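You operate a simulated robot arm through the tools that you are given. There is no shell and no other tool. Be economical: measure what you need, move in short steps, check, and stop when the job is done.

You run a simulated two-armed robot. Do the job below in one go: nothing can be reset, and whatever is moved stays where it is left.

## Task
Lay the wheel bar on the stand flange and wind the step out.
Fine: foot clamp free first; hold the bar while winding till it shows 0 mm, then lock the clamp. Set down upright: wheel bar.

The check looks at the end state, three seconds after you hand in, the way a careful person would. Anything else that was tipped, shoved, dropped, spilled or broken makes it a failure.

## Robot
Two 6-joint arms with two-finger parallel grippers on one trunk, on a base that drives. Base frame: it is fixed to the floor where the robot stands at the start and does not move with it; the origin is under the middle of the robot, x ahead of it, y to its left, z up; the surface under the hand at the start is at about z = 800. Lengths are in mm, angles in rad, forces in N, time in s.
The left shoulder is at the start at [60, 187, 1047], the right one opposite. With the tool pointing down near the work surface each hand reaches from about 280 to 620 mm from the robot's upright axis, wherever it stands, measured 20 degrees to its own side. Places, roughly: bar wheel [300, -500, 800]; flange face [700, 200, 900]; foot clamp [500, 0, 900]. Payload 1.57 kg a hand.
Tool frame (each hand has its own): the origin (TCP) lies between the finger pads and is the grasp point; the fingertips stand 30 mm ahead of it; z points along the fingers, y is the line along which they close. The gripper opens to 110 mm. The fingers are 24 mm wide and 12 mm thick; the gripper's body (48 by 112 mm) begins 78 mm behind the TCP.
Orientation is that of the tool frame in the base frame, as a unit quaternion [x, y, z, w]. With the fingers straight down and closing along the base's y, the tool's x points along the base's -x, its y along +y and its z along -z.

## Interface
- The arms move only by the tool jog_arm. It takes "left_steps", "right_steps" or both (then of equal length, played together; a hand with none holds still); each is text: rows parted by semicolons, each of 7 numbers parted by spaces: the shift along the base's x, y, z in mm, then the turn, a rotation vector about the base's x, y, z in rad, then the gripper command, from -1 (fully open) to 1 (shut), values between in proportion. In form: dx dy dz rx ry rz jaw; .... A call has 1 to 20 rows; each row shifts and turns the commanded pose from where the row before left it. Rows are played at 5 a second. More than 50 mm and 0.15 rad between two rows, or a gripper value outside its range, and nothing of the call is played. A pose out of reach is approached as far as the arm can. The call stops where the force on the tool passes 40 N (or 10 N more than at its start, if that is more) or the arm is blocked; 0.2 s more then pass. Each finger travels about 153 mm/s and halts on what it meets, pressing with about 40 N; the grip force reading is that of the motor and also rises with nothing between the fingers. The clock runs only during rows and for 0.2 s after the last one: add rows that do not move to give the fingers time. It gives the time, the measured TCP pose, the force on the tool (base axes), the opening and the grip force at its end, in the units of the frame above (readings bear some noise), with the torque about the TCP (base axes, N m) and any sound that the robot's microphone picked up, and new pictures: "show" is both (left out), scene, wrist or none (wrist: the cameras of the hands that moved).
- Cameras (640 x 400 px; columns grow to the right, rows downward): "scene" is now at [14, -7, 1584.5]; the picture's right is [-0.13, -0.99, 0.00], its down [-0.79, 0.10, -0.60] and it looks along [0.60, -0.08, -0.80] (base axes); focal length 292 px, centre (320, 200). "left" rides on the left gripper at [70, -16, -141] in its tool frame; the picture's right is [0.23, 0.97, 0.00], its down [-0.85, 0.20, -0.48] and it looks along [-0.47, 0.11, 0.88] (tool axes); focal length 222 px, centre (320, 200). "right" rides on the right gripper at [70, 16, -141] in its tool frame; the picture's right is [-0.23, 0.97, 0.00], its down [-0.86, -0.20, -0.48] and it looks along [-0.47, -0.11, 0.88] (tool axes); focal length 222 px, centre (320, 200). There is no depth. A picture from a camera that has moved, and an enlarged one, comes with that camera's place and axes in the base frame and with its lens.
- move_column(by): slides the trunk up (or, below 0, down) by that many mm; the arms and the scene camera ride with it, the base frame stays. It gives what a move gives, with no picture.
- drive_base(legs): drives the robot by 1 to 6 legs, each [ahead, left, turn to the left] in mm, mm and rad, along the robot's own axes; the way and the turn of a leg run together, so that a leg with both is an arc; at most 1500 mm and 3.142 rad a leg. The arms and the cameras ride along, it lands a little off, and it stops where it bumps. It gives what a move gives, and a new picture of the scene camera.
- head_to(pan, tilt): turns the head with the scene camera to pan (to the left, within 1.501 rad either way) and tilt (down, from -0.506 to 1.204), counted from straight ahead of the robot. It gives what a move gives, and a new picture of the scene camera.
- enlarge(camera, box): a new picture of the part [left, top, right, bottom] of that camera's present view, enlarged. No time passes.
- sign_off(): hands the job in; it is judged then, once.

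Go step by step. Nothing tells you exact positions but the pictures and the camera data: compare them with the known pose of the tool, close in by small moves and look again before you grip or let go. The budget is 120 turns and 260 pictures, counting those below and the enlarged ones. Unless the task says otherwise, let go and move clear before handing in, and close with one line.

The tools are called after "Call:" as name(argument=value, ...) on one line, values as JSON. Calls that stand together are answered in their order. jog_arm: Moves the arms, as the interface text tells. Its arguments: {"type":"object","properties":{"left_steps":{"type":"string"},"right_steps":{"type":"string"},"show":{"type":"string","enum":["both","scene","wrist","none"]}},"required":[]} The other tools are called the same way: move_column (by) slides the trunk up or down; drive_base (legs) drives the base; head_to (pan, tilt) turns the head that bears the scene camera; enlarge (camera, box) takes an enlarged picture of a part of a camera's view; sign_off () hands the job in.

At the start:

```text
clock: 0.0
left_tool_pos: [403.6, -46.1, 1158.7]
left_tcp_rot: [0.001, 1.0, -0.001, 0.002]
left_force: [0.1, 0.4, 0.6]
left_ft_torque: [-0.02, 0.01, -0.01]
left_opening: 110.1
left_gripper_force: 0.0
right_tool_pos: [329.8, -342.7, 1178.7]
right_tcp_rot: [0.001, 1.0, 0.0, -0.001]
right_force: [-0.1, 0.8, 0.4]
right_ft_torque: [0.03, 0.02, 0.01]
right_opening: 110.0
right_gripper_force: 0.1
trunk travel left (down, up): [-675.0, 315.0]
robot x, y, heading: [0.7, -2.5, 0.0]
head pan, tilt: [-0.129, 0.925]
```

scene: 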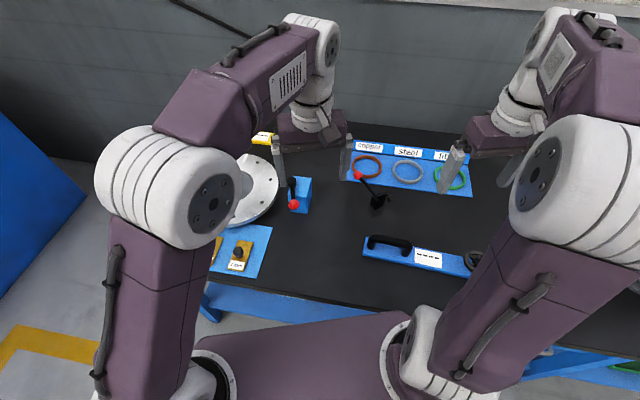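
right: 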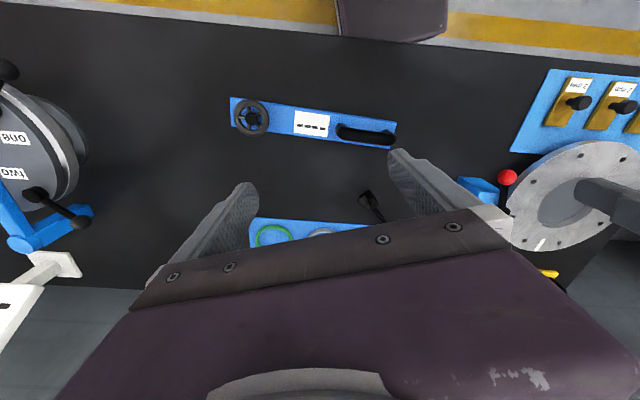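
left: 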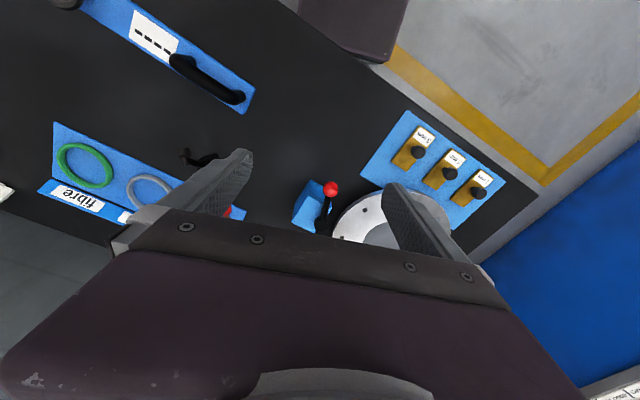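

I see a blue bar with a black handle, a display and a handwheel, a flange disc to the left with a red-knobbed lever, and other items. I'll look closer before moving.

Call:
enlarge(camera="scene", box=[200, 120, 360, 220])

Call:
enlarge(camera="scene", box=[330, 130, 490, 280])

Call:
enlarge(camera="left", box=[270, 100, 530, 260])

Call:
enlarge(camera="right", box=[440, 50, 640, 260])

Call:
enlarge(camera="right", box=[220, 80, 420, 200])

```text
4.00 times, centred on (280, 170) of scene
camera zoom: at [14.0, -7.0, 1584.5], right [-0.13, -0.99, 0.0], down [-0.79, 0.1, -0.6], along [0.6, -0.08, -0.8], focal length 1167 px, centre (480, 320)
```

zoom: 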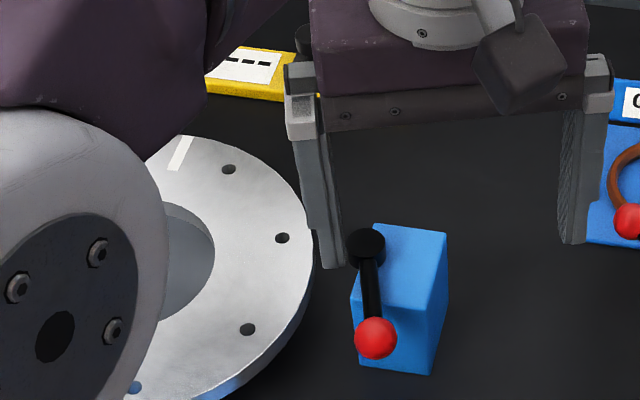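

```text
2.67 times, centred on (410, 205) of scene
camera zoom: at [14.0, -7.0, 1584.5], right [-0.13, -0.99, 0.0], down [-0.79, 0.1, -0.6], along [0.6, -0.08, -0.8], focal length 778 px, centre (80, 187)
```

zoom: 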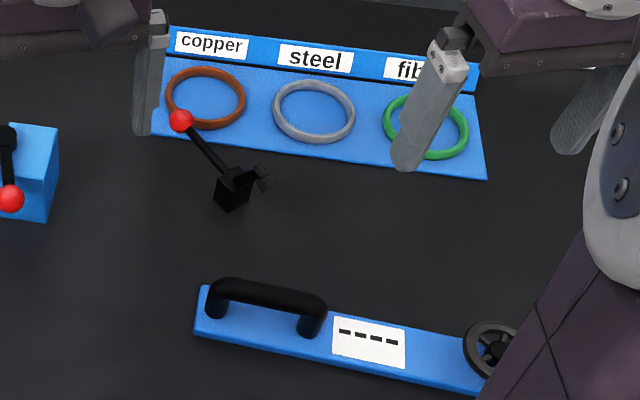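

```text
2.46 times, centred on (400, 180) of left
camera zoom: at [334.1, -62.2, 1299.7], right [-0.23, 0.97, 0.0], down [0.85, 0.2, 0.48], along [0.47, 0.11, -0.88], focal length 547 px, centre (123, 249)
```

zoom: 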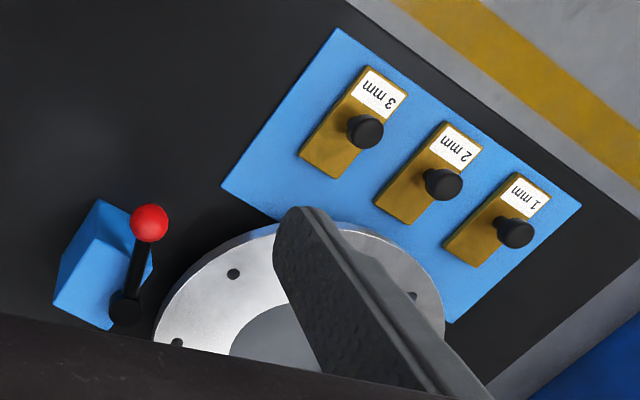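

```text
1.90 times, centred on (540, 155) of right
camera zoom: at [261.7, -325.7, 1320.5], right [0.23, 0.97, 0.0], down [0.86, -0.2, 0.48], along [0.47, -0.11, -0.88], focal length 423 px, centre (-99, 286)
```

zoom: 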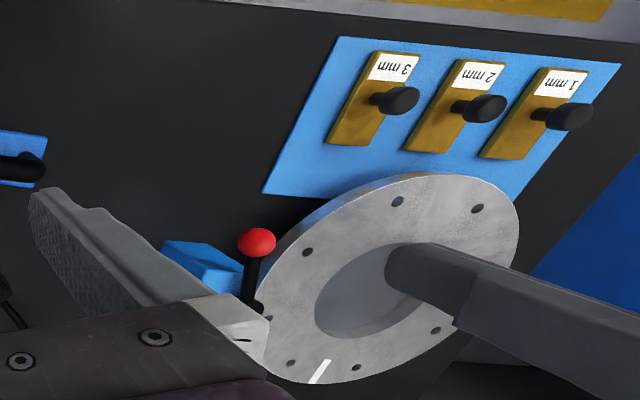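

```text
3.20 times, centred on (320, 140) of right
camera zoom: at [261.7, -325.7, 1320.5], right [0.23, 0.97, 0.0], down [0.86, -0.2, 0.48], along [0.47, -0.11, -0.88], focal length 711 px, centre (320, 392)
```

zoom: 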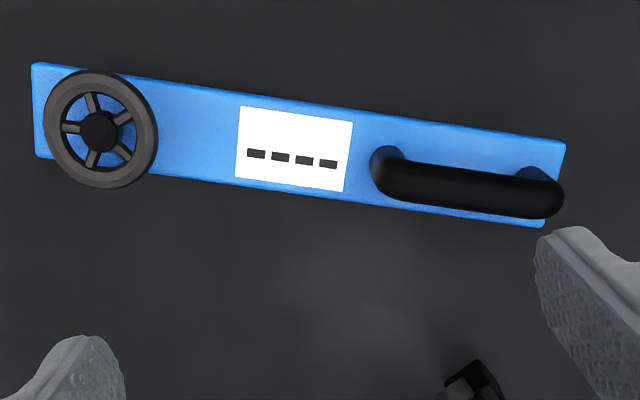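

The flange lies horizontally on the left, with the foot clamp (blue block, red-ball lever) beside it. I'll move the left hand back and up to get a clear view of the flange and clamp.

Call:
jog_arm(left_steps="-30 40 20 0 0 0 -1;-30 40 20 0 0 0 -1;-30 40 20 0 0 0 -1;-20 40 20 0 0 0 -1;0 40 0 0 0 0 -1;0 40 0 0 0 0 -1")

Call:
head_to(pan=0.25, tilt=0.85)

```text
refused: row 1 steps farther than a row can; nothing moved
```

```text
clock: 0.8
left_tool_pos: [403.9, -46.3, 1157.8]
left_tcp_rot: [0.0, 1.0, -0.001, 0.001]
left_force: [-0.1, -0.2, 0.2]
left_ft_torque: [0.0, 0.02, -0.01]
left_opening: 110.0
left_gripper_force: 0.1
right_tool_pos: [331.3, -343.6, 1178.1]
right_tcp_rot: [0.0, 1.0, 0.0, 0.0]
right_force: [-0.5, 0.8, 0.1]
right_ft_torque: [-0.03, -0.01, 0.0]
right_opening: 110.0
right_gripper_force: 0.1
trunk travel left (down, up): [-675.0, 315.0]
robot x, y, heading: [0.5, 3.5, -0.001]
head pan, tilt: [0.25, 0.85]
camera scene: at [16.2, 21.7, 1590.2], right [0.25, -0.97, 0.0], down [-0.73, -0.18, -0.66], along [0.64, 0.16, -0.75], focal length 292 px, centre (320, 200)
```

scene: 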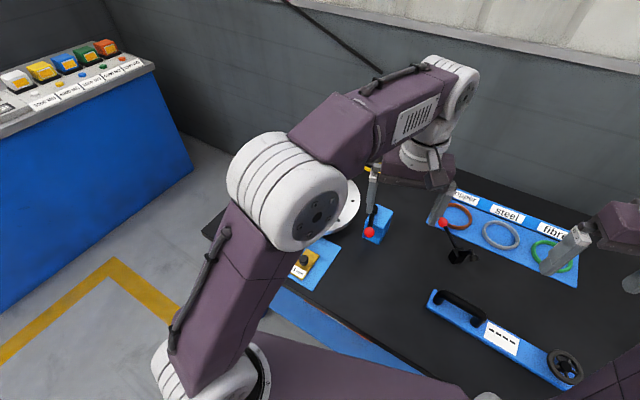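

The left arm blocks the view of the flange, so I'll move it in smaller rows toward the left and rear, and the camera with it.

Call:
jog_arm(left_steps="-25 35 20 0 0 0 -1;-25 35 20 0 0 0 -1;-25 35 20 0 0 0 -1;-20 40 20 0 0 0 -1;0 45 0 0 0 0 -1;0 45 0 0 0 0 -1;0 45 0 0 0 0 -1")

```text
clock: 2.5
left_tool_pos: [307.7, 235.8, 1237.6]
left_tcp_rot: [0.0, 1.0, -0.001, 0.0]
left_force: [0.0, 0.3, 0.5]
left_ft_torque: [-0.04, 0.02, -0.01]
left_opening: 109.9
left_gripper_force: 0.1
right_tool_pos: [329.9, -341.7, 1179.3]
right_tcp_rot: [-0.001, 1.0, -0.001, 0.0]
right_force: [1.3, 0.7, -0.9]
right_ft_torque: [-0.02, 0.01, 0.02]
right_opening: 110.4
right_gripper_force: 0.1
trunk travel left (down, up): [-675.0, 315.0]
robot x, y, heading: [4.7, 1.6, -0.003]
head pan, tilt: [0.25, 0.85]
camera scene: at [16.0, 23.4, 1590.2], right [0.25, -0.97, 0.0], down [-0.73, -0.19, -0.66], along [0.64, 0.16, -0.75], focal length 292 px, centre (320, 200)
camera left: at [238.3, 220.2, 1379.4], right [-0.23, 0.97, 0.0], down [0.85, 0.2, 0.48], along [0.47, 0.11, -0.88], focal length 222 px, centre (320, 200)
```

scene: 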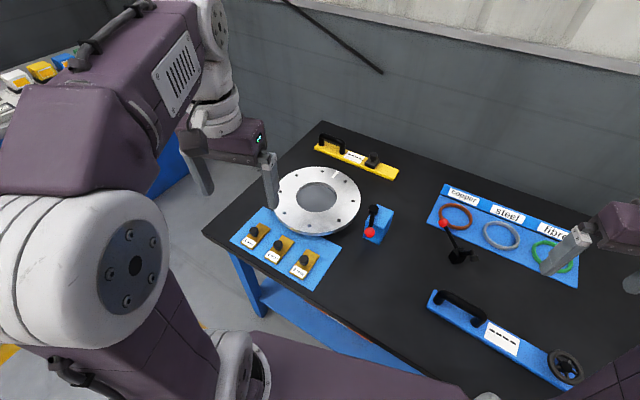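
left: 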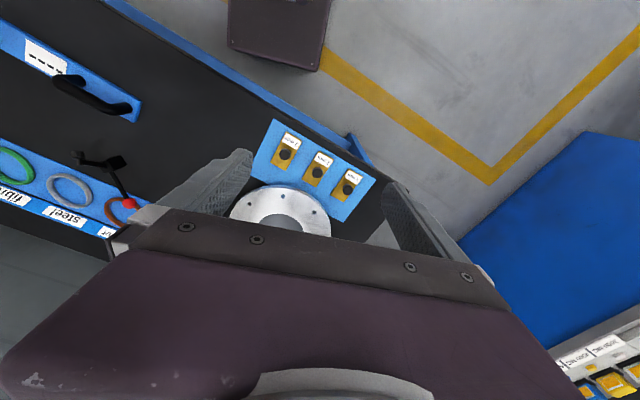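

Now the flange is visible, along with a second yellow bar (with a block, not a wheel) that I should leave alone. Zooming in.

Call:
enlarge(camera="scene", box=[260, 120, 420, 260])

Call:
enlarge(camera="scene", box=[410, 170, 600, 390])

Call:
enlarge(camera="right", box=[0, 40, 120, 280])

```text
2.86 times, centred on (340, 190) of scene
camera zoom: at [16.0, 23.4, 1590.2], right [0.25, -0.97, 0.0], down [-0.73, -0.19, -0.66], along [0.64, 0.16, -0.75], focal length 834 px, centre (263, 229)
```

zoom: 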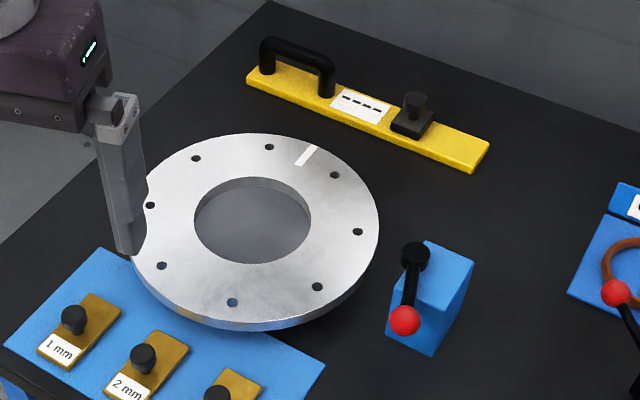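

```text
1.82 times, centred on (505, 280) of scene
camera zoom: at [16.0, 23.4, 1590.2], right [0.25, -0.97, 0.0], down [-0.73, -0.19, -0.66], along [0.64, 0.16, -0.75], focal length 530 px, centre (-16, 54)
```

zoom: 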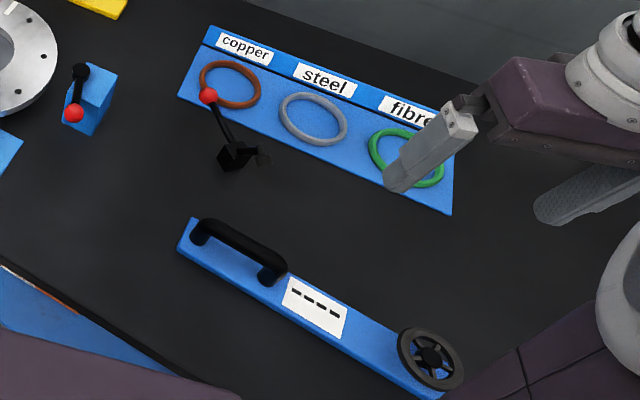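

```text
1.67 times, centred on (60, 160) of right
camera zoom: at [261.5, -324.4, 1320.9], right [0.23, 0.97, 0.0], down [0.85, -0.2, 0.48], along [0.47, -0.11, -0.88], focal length 370 px, centre (753, 267)
```

zoom: 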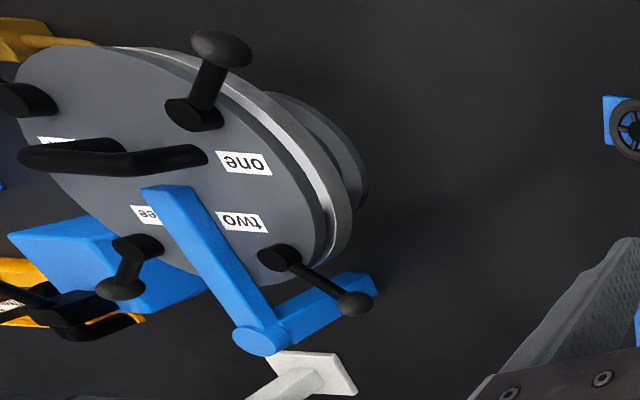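

There is a second station on the right as well (a cover with levers marked one, two, three). I'll survey it too so I don't confuse stands or clamps.

Call:
head_to(pan=-0.8, tilt=0.8)

Call:
enlarge(camera="left", box=[0, 120, 340, 260])

```text
clock: 3.8
left_tool_pos: [307.3, 233.9, 1238.4]
left_tcp_rot: [0.0, 1.0, -0.002, 0.0]
left_force: [0.2, 1.0, 0.0]
left_ft_torque: [0.02, -0.02, -0.01]
left_opening: 110.2
left_gripper_force: 0.0
right_tool_pos: [330.4, -343.7, 1177.9]
right_tcp_rot: [0.0, 1.0, 0.0, 0.0]
right_force: [-0.6, 0.1, 0.4]
right_ft_torque: [0.02, -0.02, -0.02]
right_opening: 110.0
right_gripper_force: 0.0
trunk travel left (down, up): [-675.0, 315.0]
robot x, y, heading: [-1.2, -4.7, 0.002]
head pan, tilt: [-0.799, 0.799]
camera scene: at [-3.2, -55.3, 1594.2], right [-0.72, -0.7, 0.0], down [-0.5, 0.51, -0.7], along [0.49, -0.5, -0.72], focal length 292 px, centre (320, 200)
```

scene: 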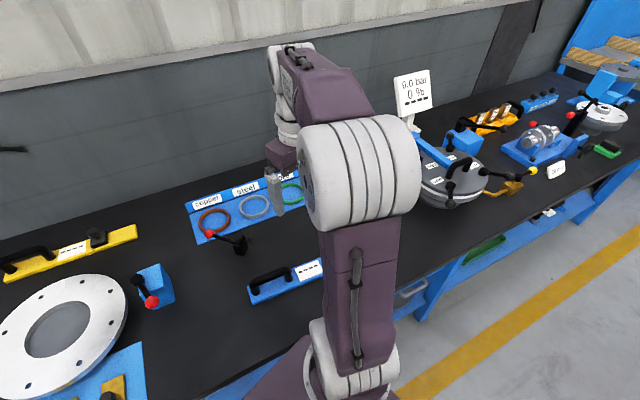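

```text
1.88 times, centred on (170, 190) of left
camera zoom: at [238.9, 218.0, 1379.6], right [-0.23, 0.97, 0.0], down [0.85, 0.2, 0.48], along [0.47, 0.11, -0.88], focal length 418 px, centre (602, 219)
```

zoom: 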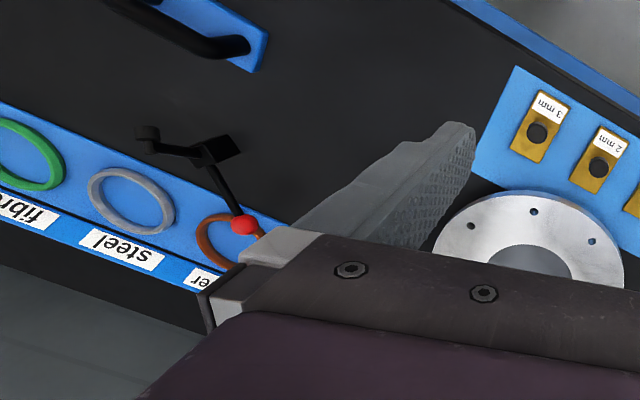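

The clamp lever's ball is at about (514, 2, 909) and its pivot at about (586, 0, 920). I'll bring the left wrist camera over it for a close look.

Call:
jog_arm(left_steps="25 -40 -15 0 0 0 -1;25 -40 -15 0 0 0 -1;25 -40 -15 0 0 0 -1;25 -40 -15 0 0 0 -1;20 -40 -20 0 0 0 -1;10 -20 -30 0 0 0 -1;0 0 -40 0 0 0 -1", show="wrist")

Call:
enlarge(camera="left", box=[200, 60, 500, 260])

```text
clock: 5.3
left_tool_pos: [439.2, 11.4, 1086.9]
left_tcp_rot: [0.0, 1.0, -0.001, 0.0]
left_force: [0.4, -0.1, 0.1]
left_ft_torque: [-0.02, 0.04, 0.0]
left_opening: 110.0
left_gripper_force: 0.1
right_tool_pos: [330.2, -342.5, 1177.2]
right_tcp_rot: [0.0, 1.0, 0.0, -0.001]
right_force: [0.3, -0.3, -0.2]
right_ft_torque: [0.0, 0.05, -0.05]
right_opening: 109.9
right_gripper_force: 0.0
trunk travel left (down, up): [-675.0, 315.0]
robot x, y, heading: [0.8, 1.8, -0.003]
head pan, tilt: [-0.799, 0.799]
camera left: at [370.3, -2.9, 1229.7], right [-0.23, 0.97, 0.0], down [0.85, 0.2, 0.48], along [0.47, 0.11, -0.88], focal length 222 px, centre (320, 200)
```

left: 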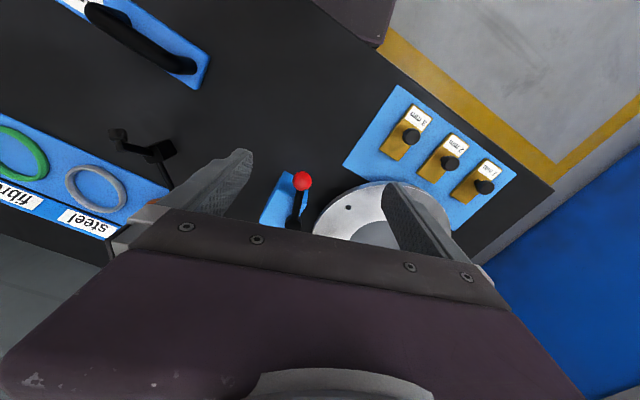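

```text
2.00 times, centred on (350, 160) of left
camera zoom: at [370.3, -2.9, 1229.7], right [-0.23, 0.97, 0.0], down [0.85, 0.2, 0.48], along [0.47, 0.11, -0.88], focal length 444 px, centre (260, 280)
```

zoom: 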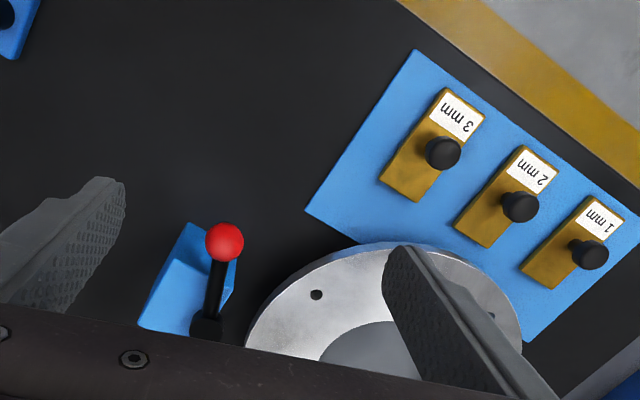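

I'll move the hand further forward to bring the whole clamp into view.

Call:
jog_arm(left_steps="30 0 0 0 0 0 -1;40 0 -10 0 0 0 -1;40 0 -30 0 0 0 -1;0 0 -30 0 0 0 -1", show="none")

Call:
enlarge(camera="left", box=[200, 60, 440, 220])

Call:
head_to(pan=0.0, tilt=0.8)

```text
clock: 6.3
left_tool_pos: [548.2, 11.7, 1019.0]
left_tcp_rot: [-0.001, 1.0, -0.001, 0.001]
left_force: [-0.2, 0.2, -0.2]
left_ft_torque: [-0.01, -0.02, 0.0]
left_opening: 109.9
left_gripper_force: 0.1
right_tool_pos: [329.1, -343.0, 1178.2]
right_tcp_rot: [0.0, 1.0, 0.0, -0.001]
right_force: [0.7, 1.2, -0.2]
right_ft_torque: [-0.03, 0.0, 0.01]
right_opening: 110.1
right_gripper_force: 0.0
trunk travel left (down, up): [-675.0, 315.0]
robot x, y, heading: [0.3, -1.4, -0.005]
head pan, tilt: [-0.799, 0.799]
```

```text
2.50 times, centred on (320, 140) of left
camera zoom: at [478.4, -2.7, 1160.5], right [-0.23, 0.97, 0.0], down [0.85, 0.2, 0.48], along [0.47, 0.11, -0.88], focal length 555 px, centre (320, 350)
```

zoom: 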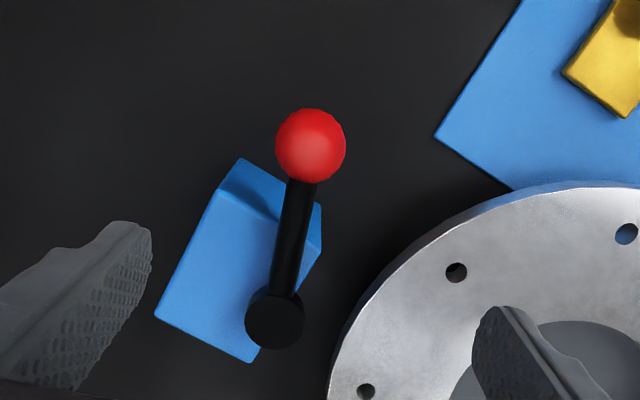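

```text
clock: 7.5
left_tool_pos: [547.8, 12.2, 1019.9]
left_tcp_rot: [0.0, 1.0, -0.002, 0.001]
left_force: [0.1, -0.5, 0.6]
left_ft_torque: [0.0, 0.02, 0.0]
left_opening: 110.2
left_gripper_force: 0.1
right_tool_pos: [329.7, -343.2, 1177.8]
right_tcp_rot: [0.0, 1.0, 0.0, 0.001]
right_force: [0.2, -0.2, -0.1]
right_ft_torque: [-0.01, 0.05, -0.01]
right_opening: 110.1
right_gripper_force: 0.0
trunk travel left (down, up): [-675.0, 315.0]
robot x, y, heading: [-0.8, -0.8, 0.002]
head pan, tilt: [0.0, 0.799]
camera scene: at [21.0, 2.4, 1594.3], right [0.0, -1.0, 0.0], down [-0.72, 0.0, -0.7], along [0.7, 0.0, -0.72], focal length 292 px, centre (320, 200)
```

scene: 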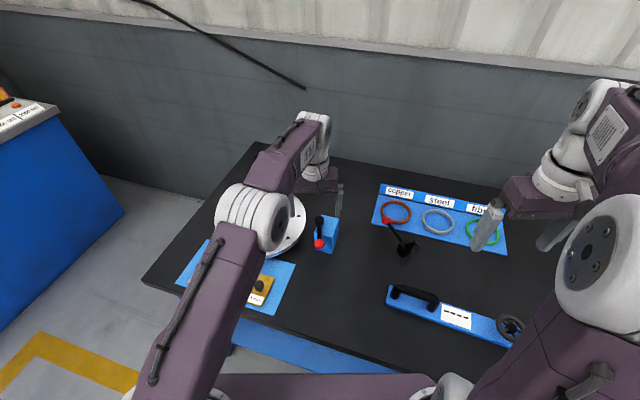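

The clamp block's top is at about z 881, and the lever sits above it, pointing toward the robot. I'll tilt the left hand to see it from a lower angle and learn which way its axis runs.

Call:
jog_arm(left_steps="-40 0 0 0 0 0 -1;-40 0 0 0 -0.1 0 -1;-40 -10 0 0 -0.1 0 -1;0 0 0 0 -0.15 0 -1;0 0 -20 0 -0.15 0 -1;0 0 -30 0 -0.15 0 -1;0 0 -25 0 0 0 -1", show="wrist")

Call:
enlarge(camera="left", box=[220, 60, 480, 220])

```text
clock: 9.1
left_tool_pos: [430.1, 2.9, 942.0]
left_tcp_rot: [0.001, 0.948, 0.0, 0.319]
left_force: [0.4, -0.5, -0.2]
left_ft_torque: [0.0, 0.01, 0.0]
left_opening: 109.9
left_gripper_force: 0.1
right_tool_pos: [331.9, -342.9, 1177.3]
right_tcp_rot: [0.001, 1.0, 0.0, -0.001]
right_force: [0.3, 0.6, -0.1]
right_ft_torque: [0.01, 0.03, -0.01]
right_opening: 109.9
right_gripper_force: 0.1
trunk travel left (down, up): [-675.0, 315.0]
robot x, y, heading: [0.8, 1.1, 0.001]
head pan, tilt: [0.0, 0.799]
camera left: at [288.4, -12.8, 1012.9], right [-0.18, 0.97, -0.14], down [0.39, 0.2, 0.9], along [0.9, 0.11, -0.42], focal length 222 px, centre (320, 200)
```

left: 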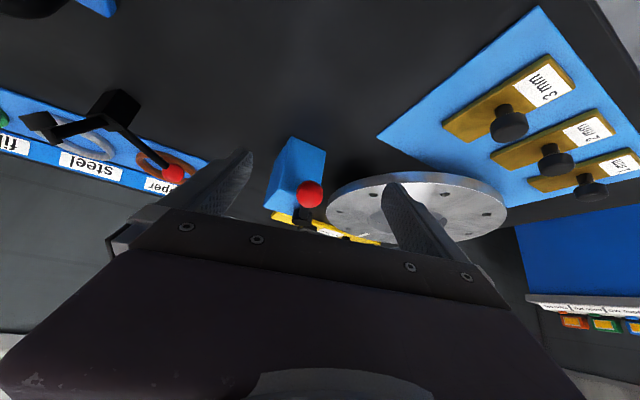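

```text
2.46 times, centred on (350, 140) of left
camera zoom: at [288.4, -12.8, 1012.9], right [-0.18, 0.97, -0.14], down [0.39, 0.2, 0.9], along [0.9, 0.11, -0.42], focal length 547 px, centre (246, 348)
```

zoom: 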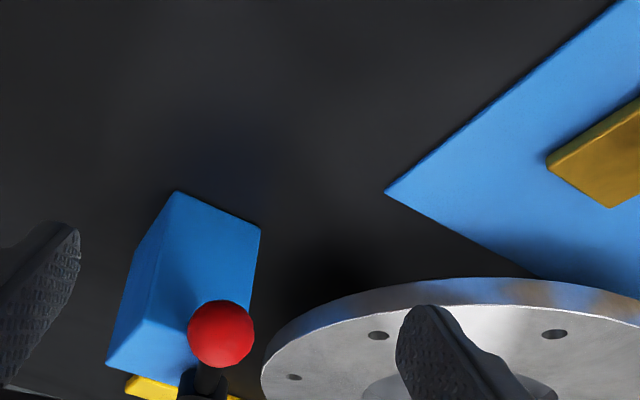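

The lever sits on top of the block and turns about a vertical pivot, by the look of its disc. I'll bring the hand upright over the ball with the fingers straddling it, ready to nudge it.

Call:
jog_arm(left_steps="0 0 40 0 0.15 0 -1;0 0 30 0 0.15 0 -0.3;20 0 0 0 0.15 0 -0.1;30 0 0 0 0.15 0 -0.1;36 0 0 0 0.05 0 -0.1;0 0 0 0 0 0 -0.1")

Call:
enlarge(camera="left", box=[200, 60, 440, 220])

```text
clock: 10.5
left_tool_pos: [514.6, 5.1, 1011.8]
left_tcp_rot: [0.0, 1.0, -0.001, 0.001]
left_force: [-0.6, 0.1, -0.5]
left_ft_torque: [-0.01, -0.03, -0.01]
left_opening: 60.5
left_gripper_force: 0.1
right_tool_pos: [329.5, -344.2, 1178.0]
right_tcp_rot: [0.0, 1.0, 0.0, 0.0]
right_force: [-0.4, 0.6, 0.0]
right_ft_torque: [-0.01, -0.05, 0.03]
right_opening: 109.9
right_gripper_force: 0.2
trunk travel left (down, up): [-675.0, 315.0]
robot x, y, heading: [-0.4, -1.8, -0.007]
head pan, tilt: [0.0, 0.799]
camera scene: at [19.8, 2.4, 1594.3], right [0.0, -1.0, 0.0], down [-0.72, 0.0, -0.7], along [0.7, 0.0, -0.72], focal length 292 px, centre (320, 200)
camera left: at [444.6, -11.0, 1154.4], right [-0.23, 0.97, 0.0], down [0.85, 0.2, 0.48], along [0.47, 0.11, -0.88], focal length 222 px, centre (320, 200)
```

scene: 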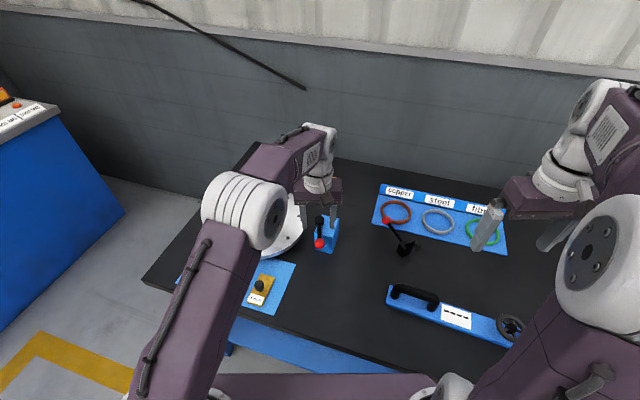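
left: 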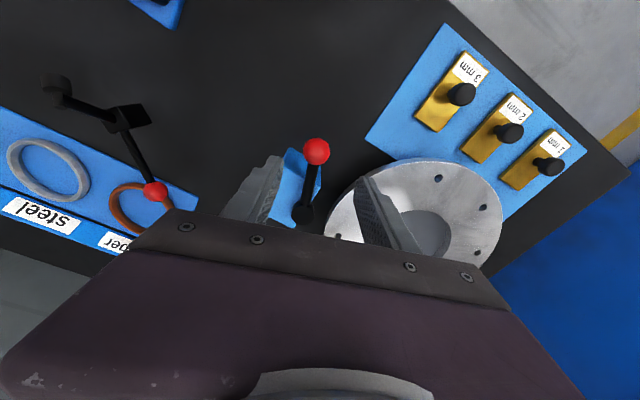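

```text
2.50 times, centred on (320, 140) of left
camera zoom: at [444.6, -11.0, 1154.4], right [-0.23, 0.97, 0.0], down [0.85, 0.2, 0.48], along [0.47, 0.11, -0.88], focal length 555 px, centre (320, 350)
```

zoom: 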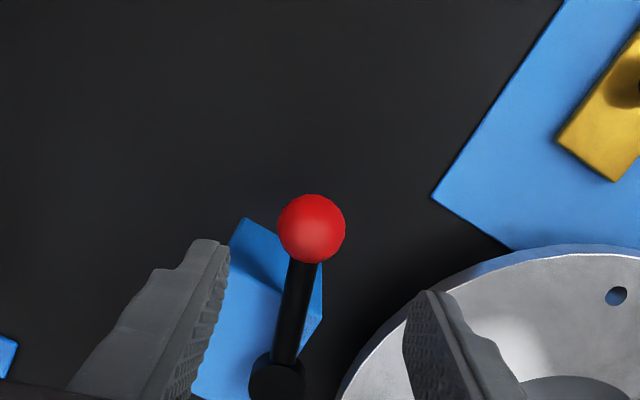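

The ball is confirmed at (516, 2, 909). I'll descend to straddle it.

Call:
jog_arm(left_steps="2 -3 -40 0 0 0 -0.1;0 0 -40 0 0 0 -0.1;0 0 -18 0 0 0 -0.1", show="wrist")

```text
clock: 11.3
left_tool_pos: [516.7, -0.6, 915.2]
left_tcp_rot: [0.0, 1.0, 0.0, 0.001]
left_force: [0.7, 0.7, 0.0]
left_ft_torque: [0.03, -0.05, -0.02]
left_opening: 60.4
left_gripper_force: 0.0
right_tool_pos: [330.6, -343.4, 1177.5]
right_tcp_rot: [0.0, 1.0, 0.0, -0.001]
right_force: [0.7, 0.0, 0.0]
right_ft_torque: [0.0, 0.01, -0.02]
right_opening: 110.0
right_gripper_force: 0.1
trunk travel left (down, up): [-675.0, 315.0]
robot x, y, heading: [-2.1, 1.8, 0.006]
head pan, tilt: [0.0, 0.799]
camera left: at [447.1, -15.9, 1056.1], right [-0.23, 0.97, 0.0], down [0.85, 0.2, 0.48], along [0.47, 0.11, -0.88], focal length 222 px, centre (320, 200)
```

left: 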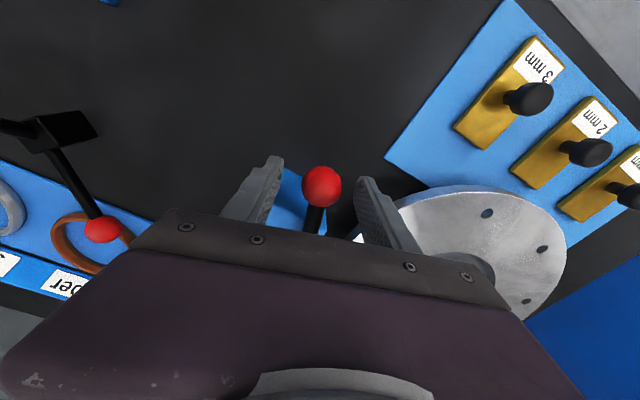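

The ball is between the fingers. I'll nudge toward -y gently and watch the force.

Call:
jog_arm(left_steps="0 -8 0 0 0 0 -0.1;0 -6 0 0 0 0 -0.1;0 -4 0 0 0 0 -0.1;0 -3 0 0 0 0 -0.1;0 -3 0 0 0 0 -0.1;0 -3 0 0 0 0 -0.1", show="wrist")

```text
clock: 12.7
left_tool_pos: [516.8, -25.6, 914.9]
left_tcp_rot: [0.0, 1.0, -0.001, 0.001]
left_force: [-0.5, 2.0, -0.7]
left_ft_torque: [0.01, -0.01, 0.0]
left_opening: 62.3
left_gripper_force: 0.8
right_tool_pos: [329.6, -343.2, 1177.5]
right_tcp_rot: [-0.001, 1.0, 0.0, -0.001]
right_force: [0.3, 0.8, 0.4]
right_ft_torque: [-0.01, -0.01, 0.02]
right_opening: 110.1
right_gripper_force: 0.0
trunk travel left (down, up): [-675.0, 315.0]
robot x, y, heading: [-2.7, 1.8, -0.001]
head pan, tilt: [0.0, 0.799]
camera left: at [446.9, -42.1, 1056.9], right [-0.23, 0.97, 0.0], down [0.85, 0.2, 0.48], along [0.47, 0.11, -0.88], focal length 222 px, centre (320, 200)
```

left: 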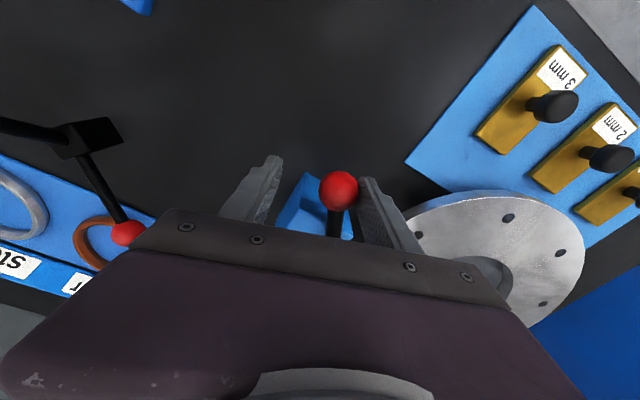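

The ball moved easily with about 2 N. I'll keep pushing it along its arc toward -y, raised slightly to clear the block top.

Call:
jog_arm(left_steps="2 -6 5 0 0 0 -0.1;3 -8 0 0 0 0 -0.1;4 -8 0 0 0 0 -0.1;5 -8 0 0 0 0 -0.1;5 -7 0 0 0 0 -0.1;0 0 0 0 0 0 -0.1", show="wrist")

```text
clock: 14.1
left_tool_pos: [534.5, -64.0, 918.7]
left_tcp_rot: [-0.001, 1.0, -0.001, 0.001]
left_force: [-0.5, 0.5, -0.5]
left_ft_torque: [-0.04, 0.02, -0.01]
left_opening: 61.0
left_gripper_force: 0.2
right_tool_pos: [330.3, -342.6, 1177.9]
right_tcp_rot: [0.0, 1.0, 0.0, 0.0]
right_force: [0.3, -0.6, 0.5]
right_ft_torque: [0.0, 0.02, -0.01]
right_opening: 110.3
right_gripper_force: 0.0
trunk travel left (down, up): [-675.0, 315.0]
robot x, y, heading: [-3.4, -1.9, -0.003]
head pan, tilt: [0.0, 0.799]
camera left: at [465.8, -79.6, 1061.3], right [-0.23, 0.97, 0.0], down [0.85, 0.2, 0.48], along [0.47, 0.11, -0.88], focal length 222 px, centre (320, 200)
```

left: 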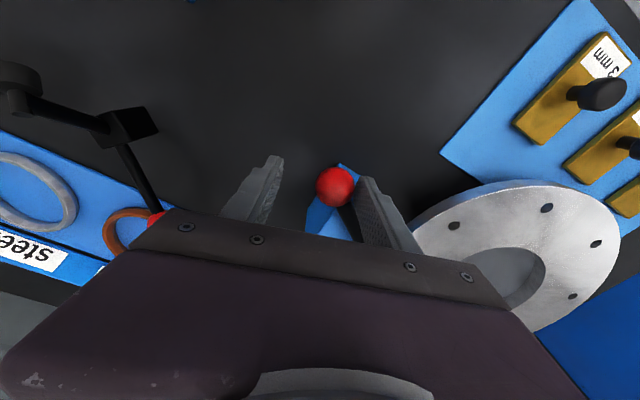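

The lever follows. I'll continue around the arc, turning the hand with it.

Call:
jog_arm(left_steps="5 -1 0 0 0 0.15 -0.1;5 -2 0 0 0 0.15 -0.1;5 -2 0 0 0 0.15 -0.1;5 -2 0 0 0 0.15 -0.1;4 0 0 0 0 0.15 -0.1;7 -3 0 0 0 0.15 -0.1;7 -3 0 0 0 0.15 -0.1;7 -3 0 0 0 0.1 -0.1;0 0 0 0 0 0 -0.1")

```text
clock: 16.1
left_tool_pos: [540.8, -59.7, 918.5]
left_tcp_rot: [-0.544, 0.839, 0.001, 0.0]
left_force: [-0.6, -0.8, 0.0]
left_ft_torque: [-0.04, 0.0, -0.01]
left_opening: 60.4
left_gripper_force: 0.0
left hand out of reach, approached as far as the arm can: row 2, 3, 4, 5, 6, 7, 8
right_tool_pos: [331.1, -342.7, 1178.1]
right_tcp_rot: [0.0, 1.0, 0.0, 0.0]
right_force: [-0.2, -0.5, 0.2]
right_ft_torque: [0.02, 0.04, -0.01]
right_opening: 110.2
right_gripper_force: 0.2
trunk travel left (down, up): [-675.0, 315.0]
robot x, y, heading: [5.0, -1.2, -0.003]
head pan, tilt: [0.0, 0.799]
camera scene: at [21.2, 2.5, 1594.3], right [0.0, -1.0, 0.0], down [-0.72, 0.0, -0.7], along [0.7, 0.0, -0.72], focal length 292 px, centre (320, 200)
camera left: at [527.5, -129.2, 1060.2], right [-0.98, 0.19, 0.0], down [0.17, 0.86, 0.48], along [0.09, 0.47, -0.88], focal length 222 px, centre (320, 200)
```

scene: 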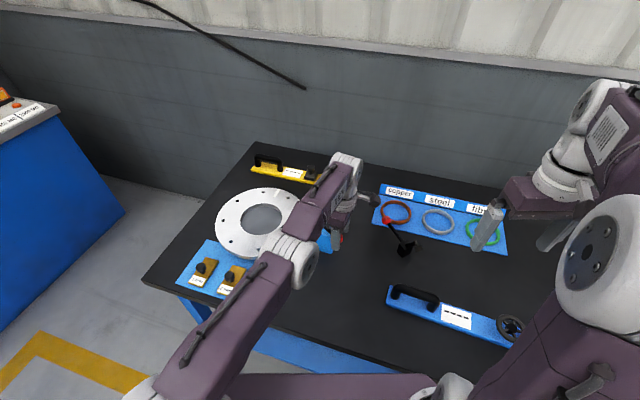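
left: 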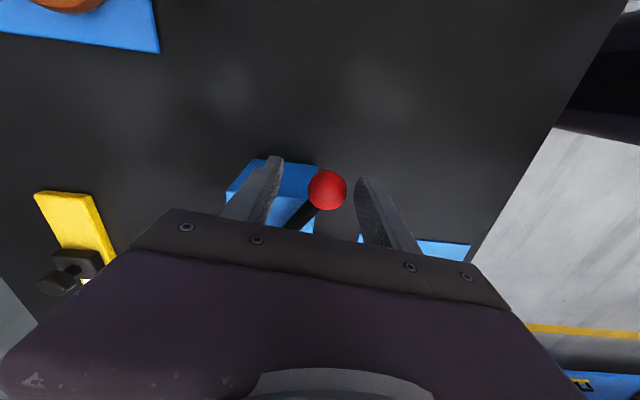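

The left arm is at its reach limit; the lever has moved about 40° so far. The bench runs at about -0.27 rad, so I'll lift clear and drive to stand square to it near the flange.

Call:
jog_arm(left_steps="0 0 40 0 0 0 -0.1;-10 0 40 0 0 -0.15 -0.1;-20 0 40 0 0 -0.15 -0.1;-20 0 0 0 0 -0.15 -0.1;0 0 0 0 0 -0.15 -0.1;0 0 0 0 0 -0.15 -0.1", show="none")

Call:
drive_base(legs=[[0, 160, 0], [0, 0, -0.27]])

```text
clock: 17.5
left_tool_pos: [513.2, -67.2, 1046.2]
left_tcp_rot: [-0.223, 0.975, 0.001, 0.0]
left_force: [-0.7, -0.3, -0.1]
left_ft_torque: [-0.01, -0.03, 0.02]
left_opening: 60.4
left_gripper_force: 0.0
left hand out of reach, approached as far as the arm can: row 1, 3, 4
right_tool_pos: [330.6, -344.3, 1177.6]
right_tcp_rot: [0.0, 1.0, -0.001, 0.0]
right_force: [-0.2, 0.1, -0.1]
right_ft_torque: [-0.02, 0.0, -0.02]
right_opening: 110.3
right_gripper_force: 0.2
trunk travel left (down, up): [-675.0, 315.0]
robot x, y, heading: [5.8, 1.0, -0.005]
head pan, tilt: [0.0, 0.799]
```

```text
clock: 19.8
left_tool_pos: [477.1, -42.7, 1045.6]
left_tcp_rot: [-0.09, 0.996, 0.002, 0.001]
left_force: [0.9, -0.8, 0.6]
left_ft_torque: [0.03, -0.03, 0.03]
left_opening: 60.4
left_gripper_force: 0.1
right_tool_pos: [226.0, -259.7, 1177.2]
right_tcp_rot: [0.135, 0.991, 0.0, 0.0]
right_force: [1.2, 0.4, -0.7]
right_ft_torque: [0.0, 0.0, 0.0]
right_opening: 109.9
right_gripper_force: 0.0
trunk travel left (down, up): [-675.0, 315.0]
robot x, y, heading: [-1.1, 161.4, -0.266]
head pan, tilt: [0.0, 0.799]
camera scene: at [20.6, 156.6, 1594.2], right [-0.27, -0.96, 0.0], down [-0.69, 0.19, -0.7], along [0.67, -0.19, -0.72], focal length 292 px, centre (320, 200)
```

scene: 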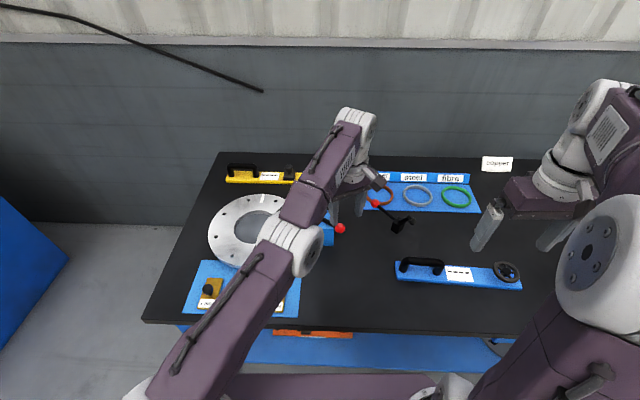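

The robot is square to the bench, with the table edge roughly 325 mm ahead. I'll move ahead about 80 mm.

Call:
drive_base(legs=[[80, 0, 0]])

```text
clock: 20.9
left_tool_pos: [551.2, -63.6, 1046.5]
left_tcp_rot: [-0.09, 0.996, 0.001, 0.001]
left_force: [-0.3, -0.6, -0.3]
left_ft_torque: [-0.03, 0.02, 0.02]
left_opening: 60.8
left_gripper_force: 0.1
right_tool_pos: [302.8, -280.6, 1178.3]
right_tcp_rot: [0.134, 0.991, 0.0, 0.0]
right_force: [-0.7, -0.8, -0.3]
right_ft_torque: [-0.04, 0.0, 0.02]
right_opening: 110.2
right_gripper_force: 0.0
trunk travel left (down, up): [-675.0, 315.0]
robot x, y, heading: [77.1, 141.3, -0.269]
head pan, tilt: [0.0, 0.799]
camera scene: at [96.5, 135.7, 1594.3], right [-0.27, -0.96, 0.0], down [-0.69, 0.19, -0.7], along [0.67, -0.19, -0.72], focal length 292 px, centre (320, 200)
```

scene: 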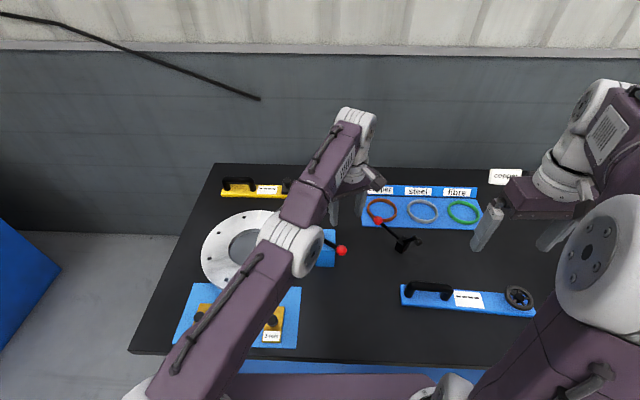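

The move went fine. I'll check the lever's present angle with the left wrist camera.

Call:
enlarge(camera="left", box=[200, 60, 440, 220])

Call:
enlarge(camera="scene", box=[290, 200, 390, 280])

```text
2.50 times, centred on (320, 140) of left
camera zoom: at [486.5, -91.7, 1187.9], right [-0.4, 0.92, 0.0], down [0.81, 0.35, 0.48], along [0.44, 0.19, -0.88], focal length 555 px, centre (320, 350)
```

zoom: 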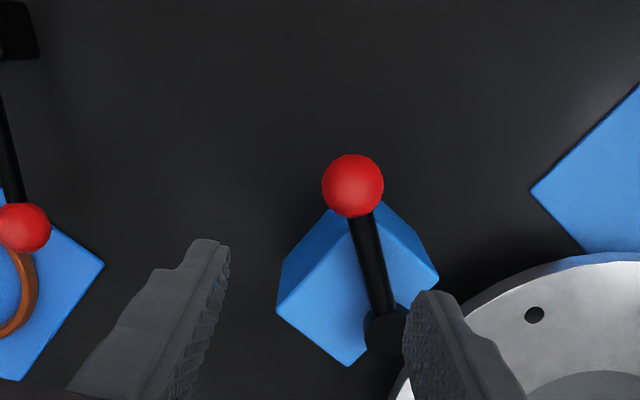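

```text
5.00 times, centred on (340, 240) of scene
camera zoom: at [96.5, 135.7, 1594.3], right [-0.27, -0.96, 0.0], down [-0.69, 0.19, -0.7], along [0.67, -0.19, -0.72], focal length 1459 px, centre (220, 0)
```

zoom: 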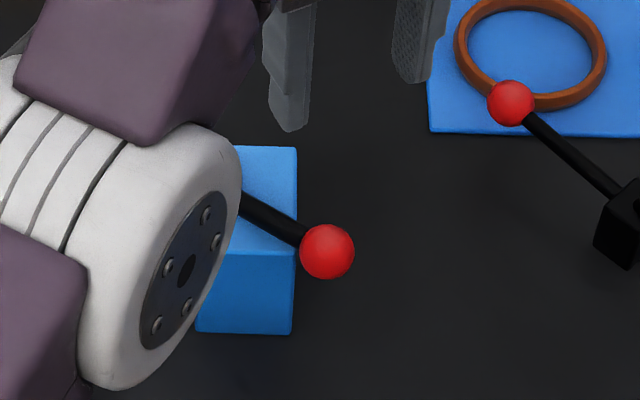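

The lever is now at about 38° from its start line. I'll use closed fingers as a prong behind the ball to push it further around.

Call:
jog_arm(left_steps="-20 19 0 0 0 0 0.5;-20 19 0 0 0 0 1;0 0 -40 0 0 0 1;0 0 -40 0 0 0 1;0 0 -40 0 0 0 1;0 0 -8 0 0 0 1", show="wrist")

```text
clock: 22.3
left_tool_pos: [563.3, -78.4, 920.5]
left_tcp_rot: [-0.09, 0.996, 0.002, 0.0]
left_force: [-0.6, -0.3, 0.3]
left_ft_torque: [0.0, 0.04, -0.01]
left_opening: 0.0
left_gripper_force: 21.4
left hand out of reach, approached as far as the arm can: row 1, 2, 3, 4, 5
right_tool_pos: [302.3, -280.2, 1178.4]
right_tcp_rot: [0.135, 0.991, 0.0, 0.001]
right_force: [0.2, 0.0, 0.2]
right_ft_torque: [0.03, 0.0, 0.03]
right_opening: 110.0
right_gripper_force: 0.0
trunk travel left (down, up): [-675.0, 315.0]
robot x, y, heading: [78.2, 141.5, -0.267]
head pan, tilt: [0.0, 0.799]
camera left: at [499.4, -105.7, 1062.1], right [-0.4, 0.92, 0.0], down [0.81, 0.35, 0.48], along [0.44, 0.19, -0.88], focal length 222 px, centre (320, 200)
```

left: 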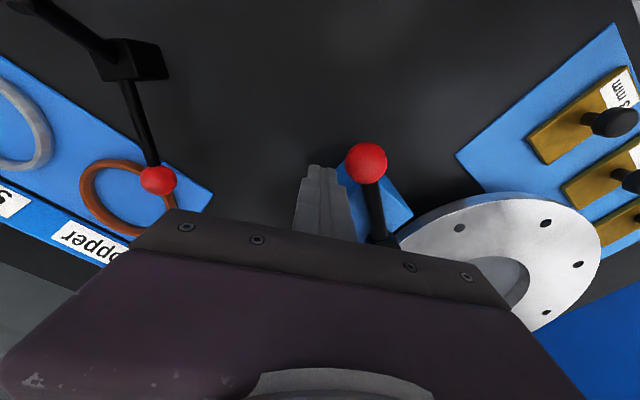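

The commanded pose had run ahead of the real one while out of reach, so the prong came down on the far side of the ball; nothing touched. I'll lift and reposition it behind the ball.

Call:
jog_arm(left_steps="0 0 40 0 0 0 1;0 0 40 0 0 0 1;-25 26 0 0 0 0 1;-26 26 0 0 0 0 1;0 0 0 0 0 0 1", show="wrist")

```text
clock: 23.5
left_tool_pos: [509.4, -20.1, 999.9]
left_tcp_rot: [-0.089, 0.996, 0.001, 0.001]
left_force: [0.2, 0.1, 0.4]
left_ft_torque: [0.04, -0.01, 0.0]
left_opening: 0.0
left_gripper_force: 21.0
left hand out of reach, approached as far as the arm can: row 2
right_tool_pos: [303.2, -281.3, 1177.7]
right_tcp_rot: [0.134, 0.991, 0.0, 0.0]
right_force: [1.1, -0.6, -0.5]
right_ft_torque: [0.02, -0.01, 0.03]
right_opening: 110.0
right_gripper_force: 0.0
trunk travel left (down, up): [-675.0, 315.0]
robot x, y, heading: [76.8, 138.7, -0.271]
head pan, tilt: [0.0, 0.799]
camera left: at [444.4, -48.7, 1141.2], right [-0.4, 0.92, 0.0], down [0.81, 0.35, 0.48], along [0.44, 0.19, -0.88], focal length 222 px, centre (320, 200)
```

left: 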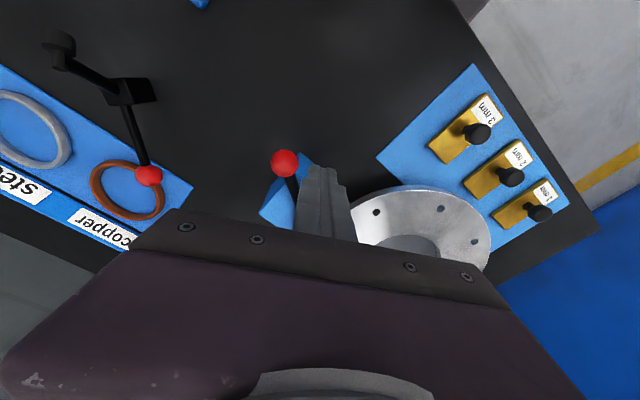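

The left arm is near its reach limit for this arc, so I'll retire it to the left and use the right hand for the lever.

Call:
jog_arm(left_steps="0 0 40 0 0 0 0;-10 35 30 0 0 0 -1;-10 45 0 0 0 0 -1;-10 45 0 0 0 0 -1;-10 45 0 0 0 0 -1;0 45 0 0 0 0 -1;0 0 0 0 0 0 -1;0 0 0 0 0 0 -1", right_steps="0 0 0 0 0 0 0;20 0 0 0 0 0 1;25 40 0 0 0 0 1;30 38 0 0 0 0 1;30 38 0 0 0 0 1;30 38 0 0 0 0 1;30 38 0 0 0 0 1;25 38 0 0 0 0 1")

```text
clock: 25.3
left_tool_pos: [470.1, 195.4, 1068.5]
left_tcp_rot: [-0.088, 0.996, 0.0, -0.001]
left_force: [0.6, 0.0, -0.4]
left_ft_torque: [-0.01, 0.04, 0.01]
left_opening: 110.0
left_gripper_force: 0.0
right_tool_pos: [493.1, -48.4, 1177.4]
right_tcp_rot: [0.136, 0.991, -0.001, 0.0]
right_force: [0.0, -0.6, 0.3]
right_ft_torque: [-0.04, 0.02, -0.05]
right_opening: 0.0
right_gripper_force: 21.5
trunk travel left (down, up): [-675.0, 315.0]
robot x, y, heading: [78.8, 136.3, -0.272]
head pan, tilt: [0.0, 0.799]
camera scene: at [98.5, 137.1, 1594.2], right [-0.27, -0.96, 0.0], down [-0.69, 0.19, -0.7], along [0.67, -0.19, -0.72], focal length 292 px, centre (320, 200)
camera right: at [432.7, -12.9, 1320.1], right [0.48, 0.88, 0.0], down [0.77, -0.42, 0.48], along [0.42, -0.23, -0.88], focal length 222 px, centre (320, 200)
camera left: at [405.3, 167.6, 1210.0], right [-0.4, 0.92, 0.0], down [0.81, 0.35, 0.48], along [0.44, 0.19, -0.88], focal length 222 px, centre (320, 200)
```

scene: 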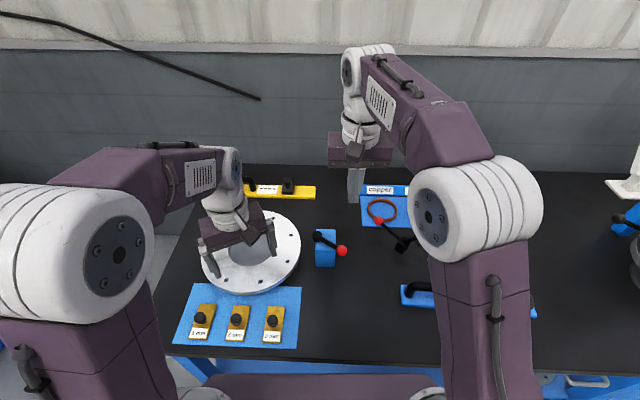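
right: 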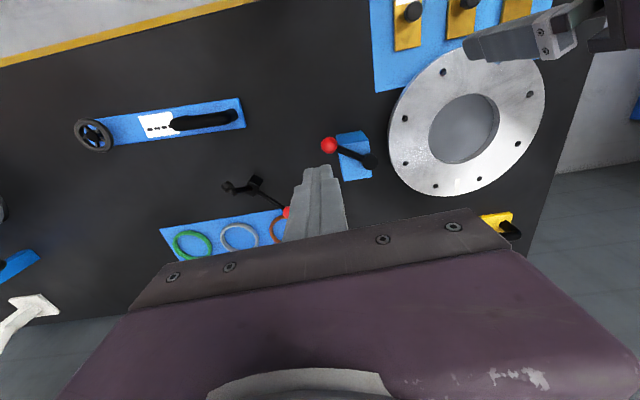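
left: 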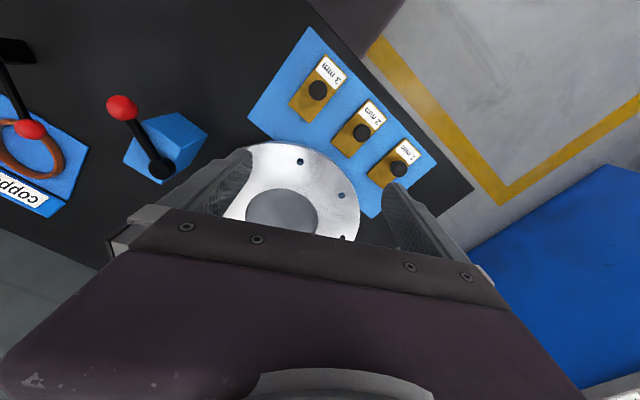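

The view is good. I'll lower the right prong behind the ball at (512, -26).

Call:
jog_arm(right_steps="19 22 -40 0 0 0 1;0 0 -45 0 0 0 1;0 0 -45 0 0 0 1;0 0 -45 0 0 0 1;0 0 -45 0 0 0 1;0 0 -35 0 0 0 1;0 0 0 0 0 0 1", show="wrist")

```text
clock: 26.9
left_tool_pos: [469.6, 194.3, 1068.2]
left_tcp_rot: [-0.09, 0.996, 0.001, 0.001]
left_force: [0.0, 0.3, -0.2]
left_ft_torque: [0.01, 0.03, -0.03]
left_opening: 109.9
left_gripper_force: 0.0
right_tool_pos: [512.5, -26.9, 923.5]
right_tcp_rot: [0.135, 0.991, 0.0, 0.0]
right_force: [0.2, -0.1, 0.1]
right_ft_torque: [-0.01, -0.01, 0.0]
right_opening: 0.0
right_gripper_force: 21.1
trunk travel left (down, up): [-675.0, 315.0]
robot x, y, heading: [77.2, 136.3, -0.271]
head pan, tilt: [0.0, 0.799]
camera right: at [450.2, 8.4, 1065.7], right [0.48, 0.88, 0.0], down [0.77, -0.42, 0.48], along [0.42, -0.23, -0.88], focal length 222 px, centre (320, 200)
```

right: 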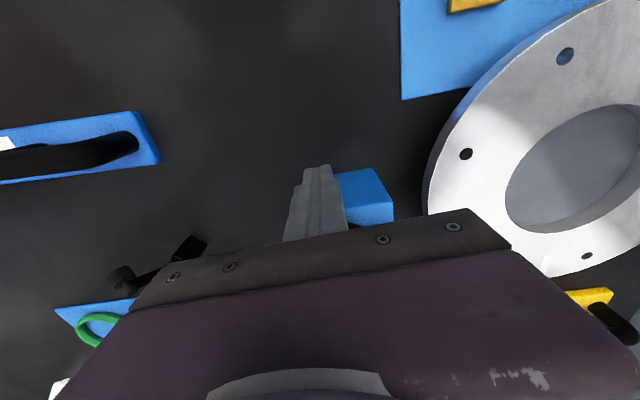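

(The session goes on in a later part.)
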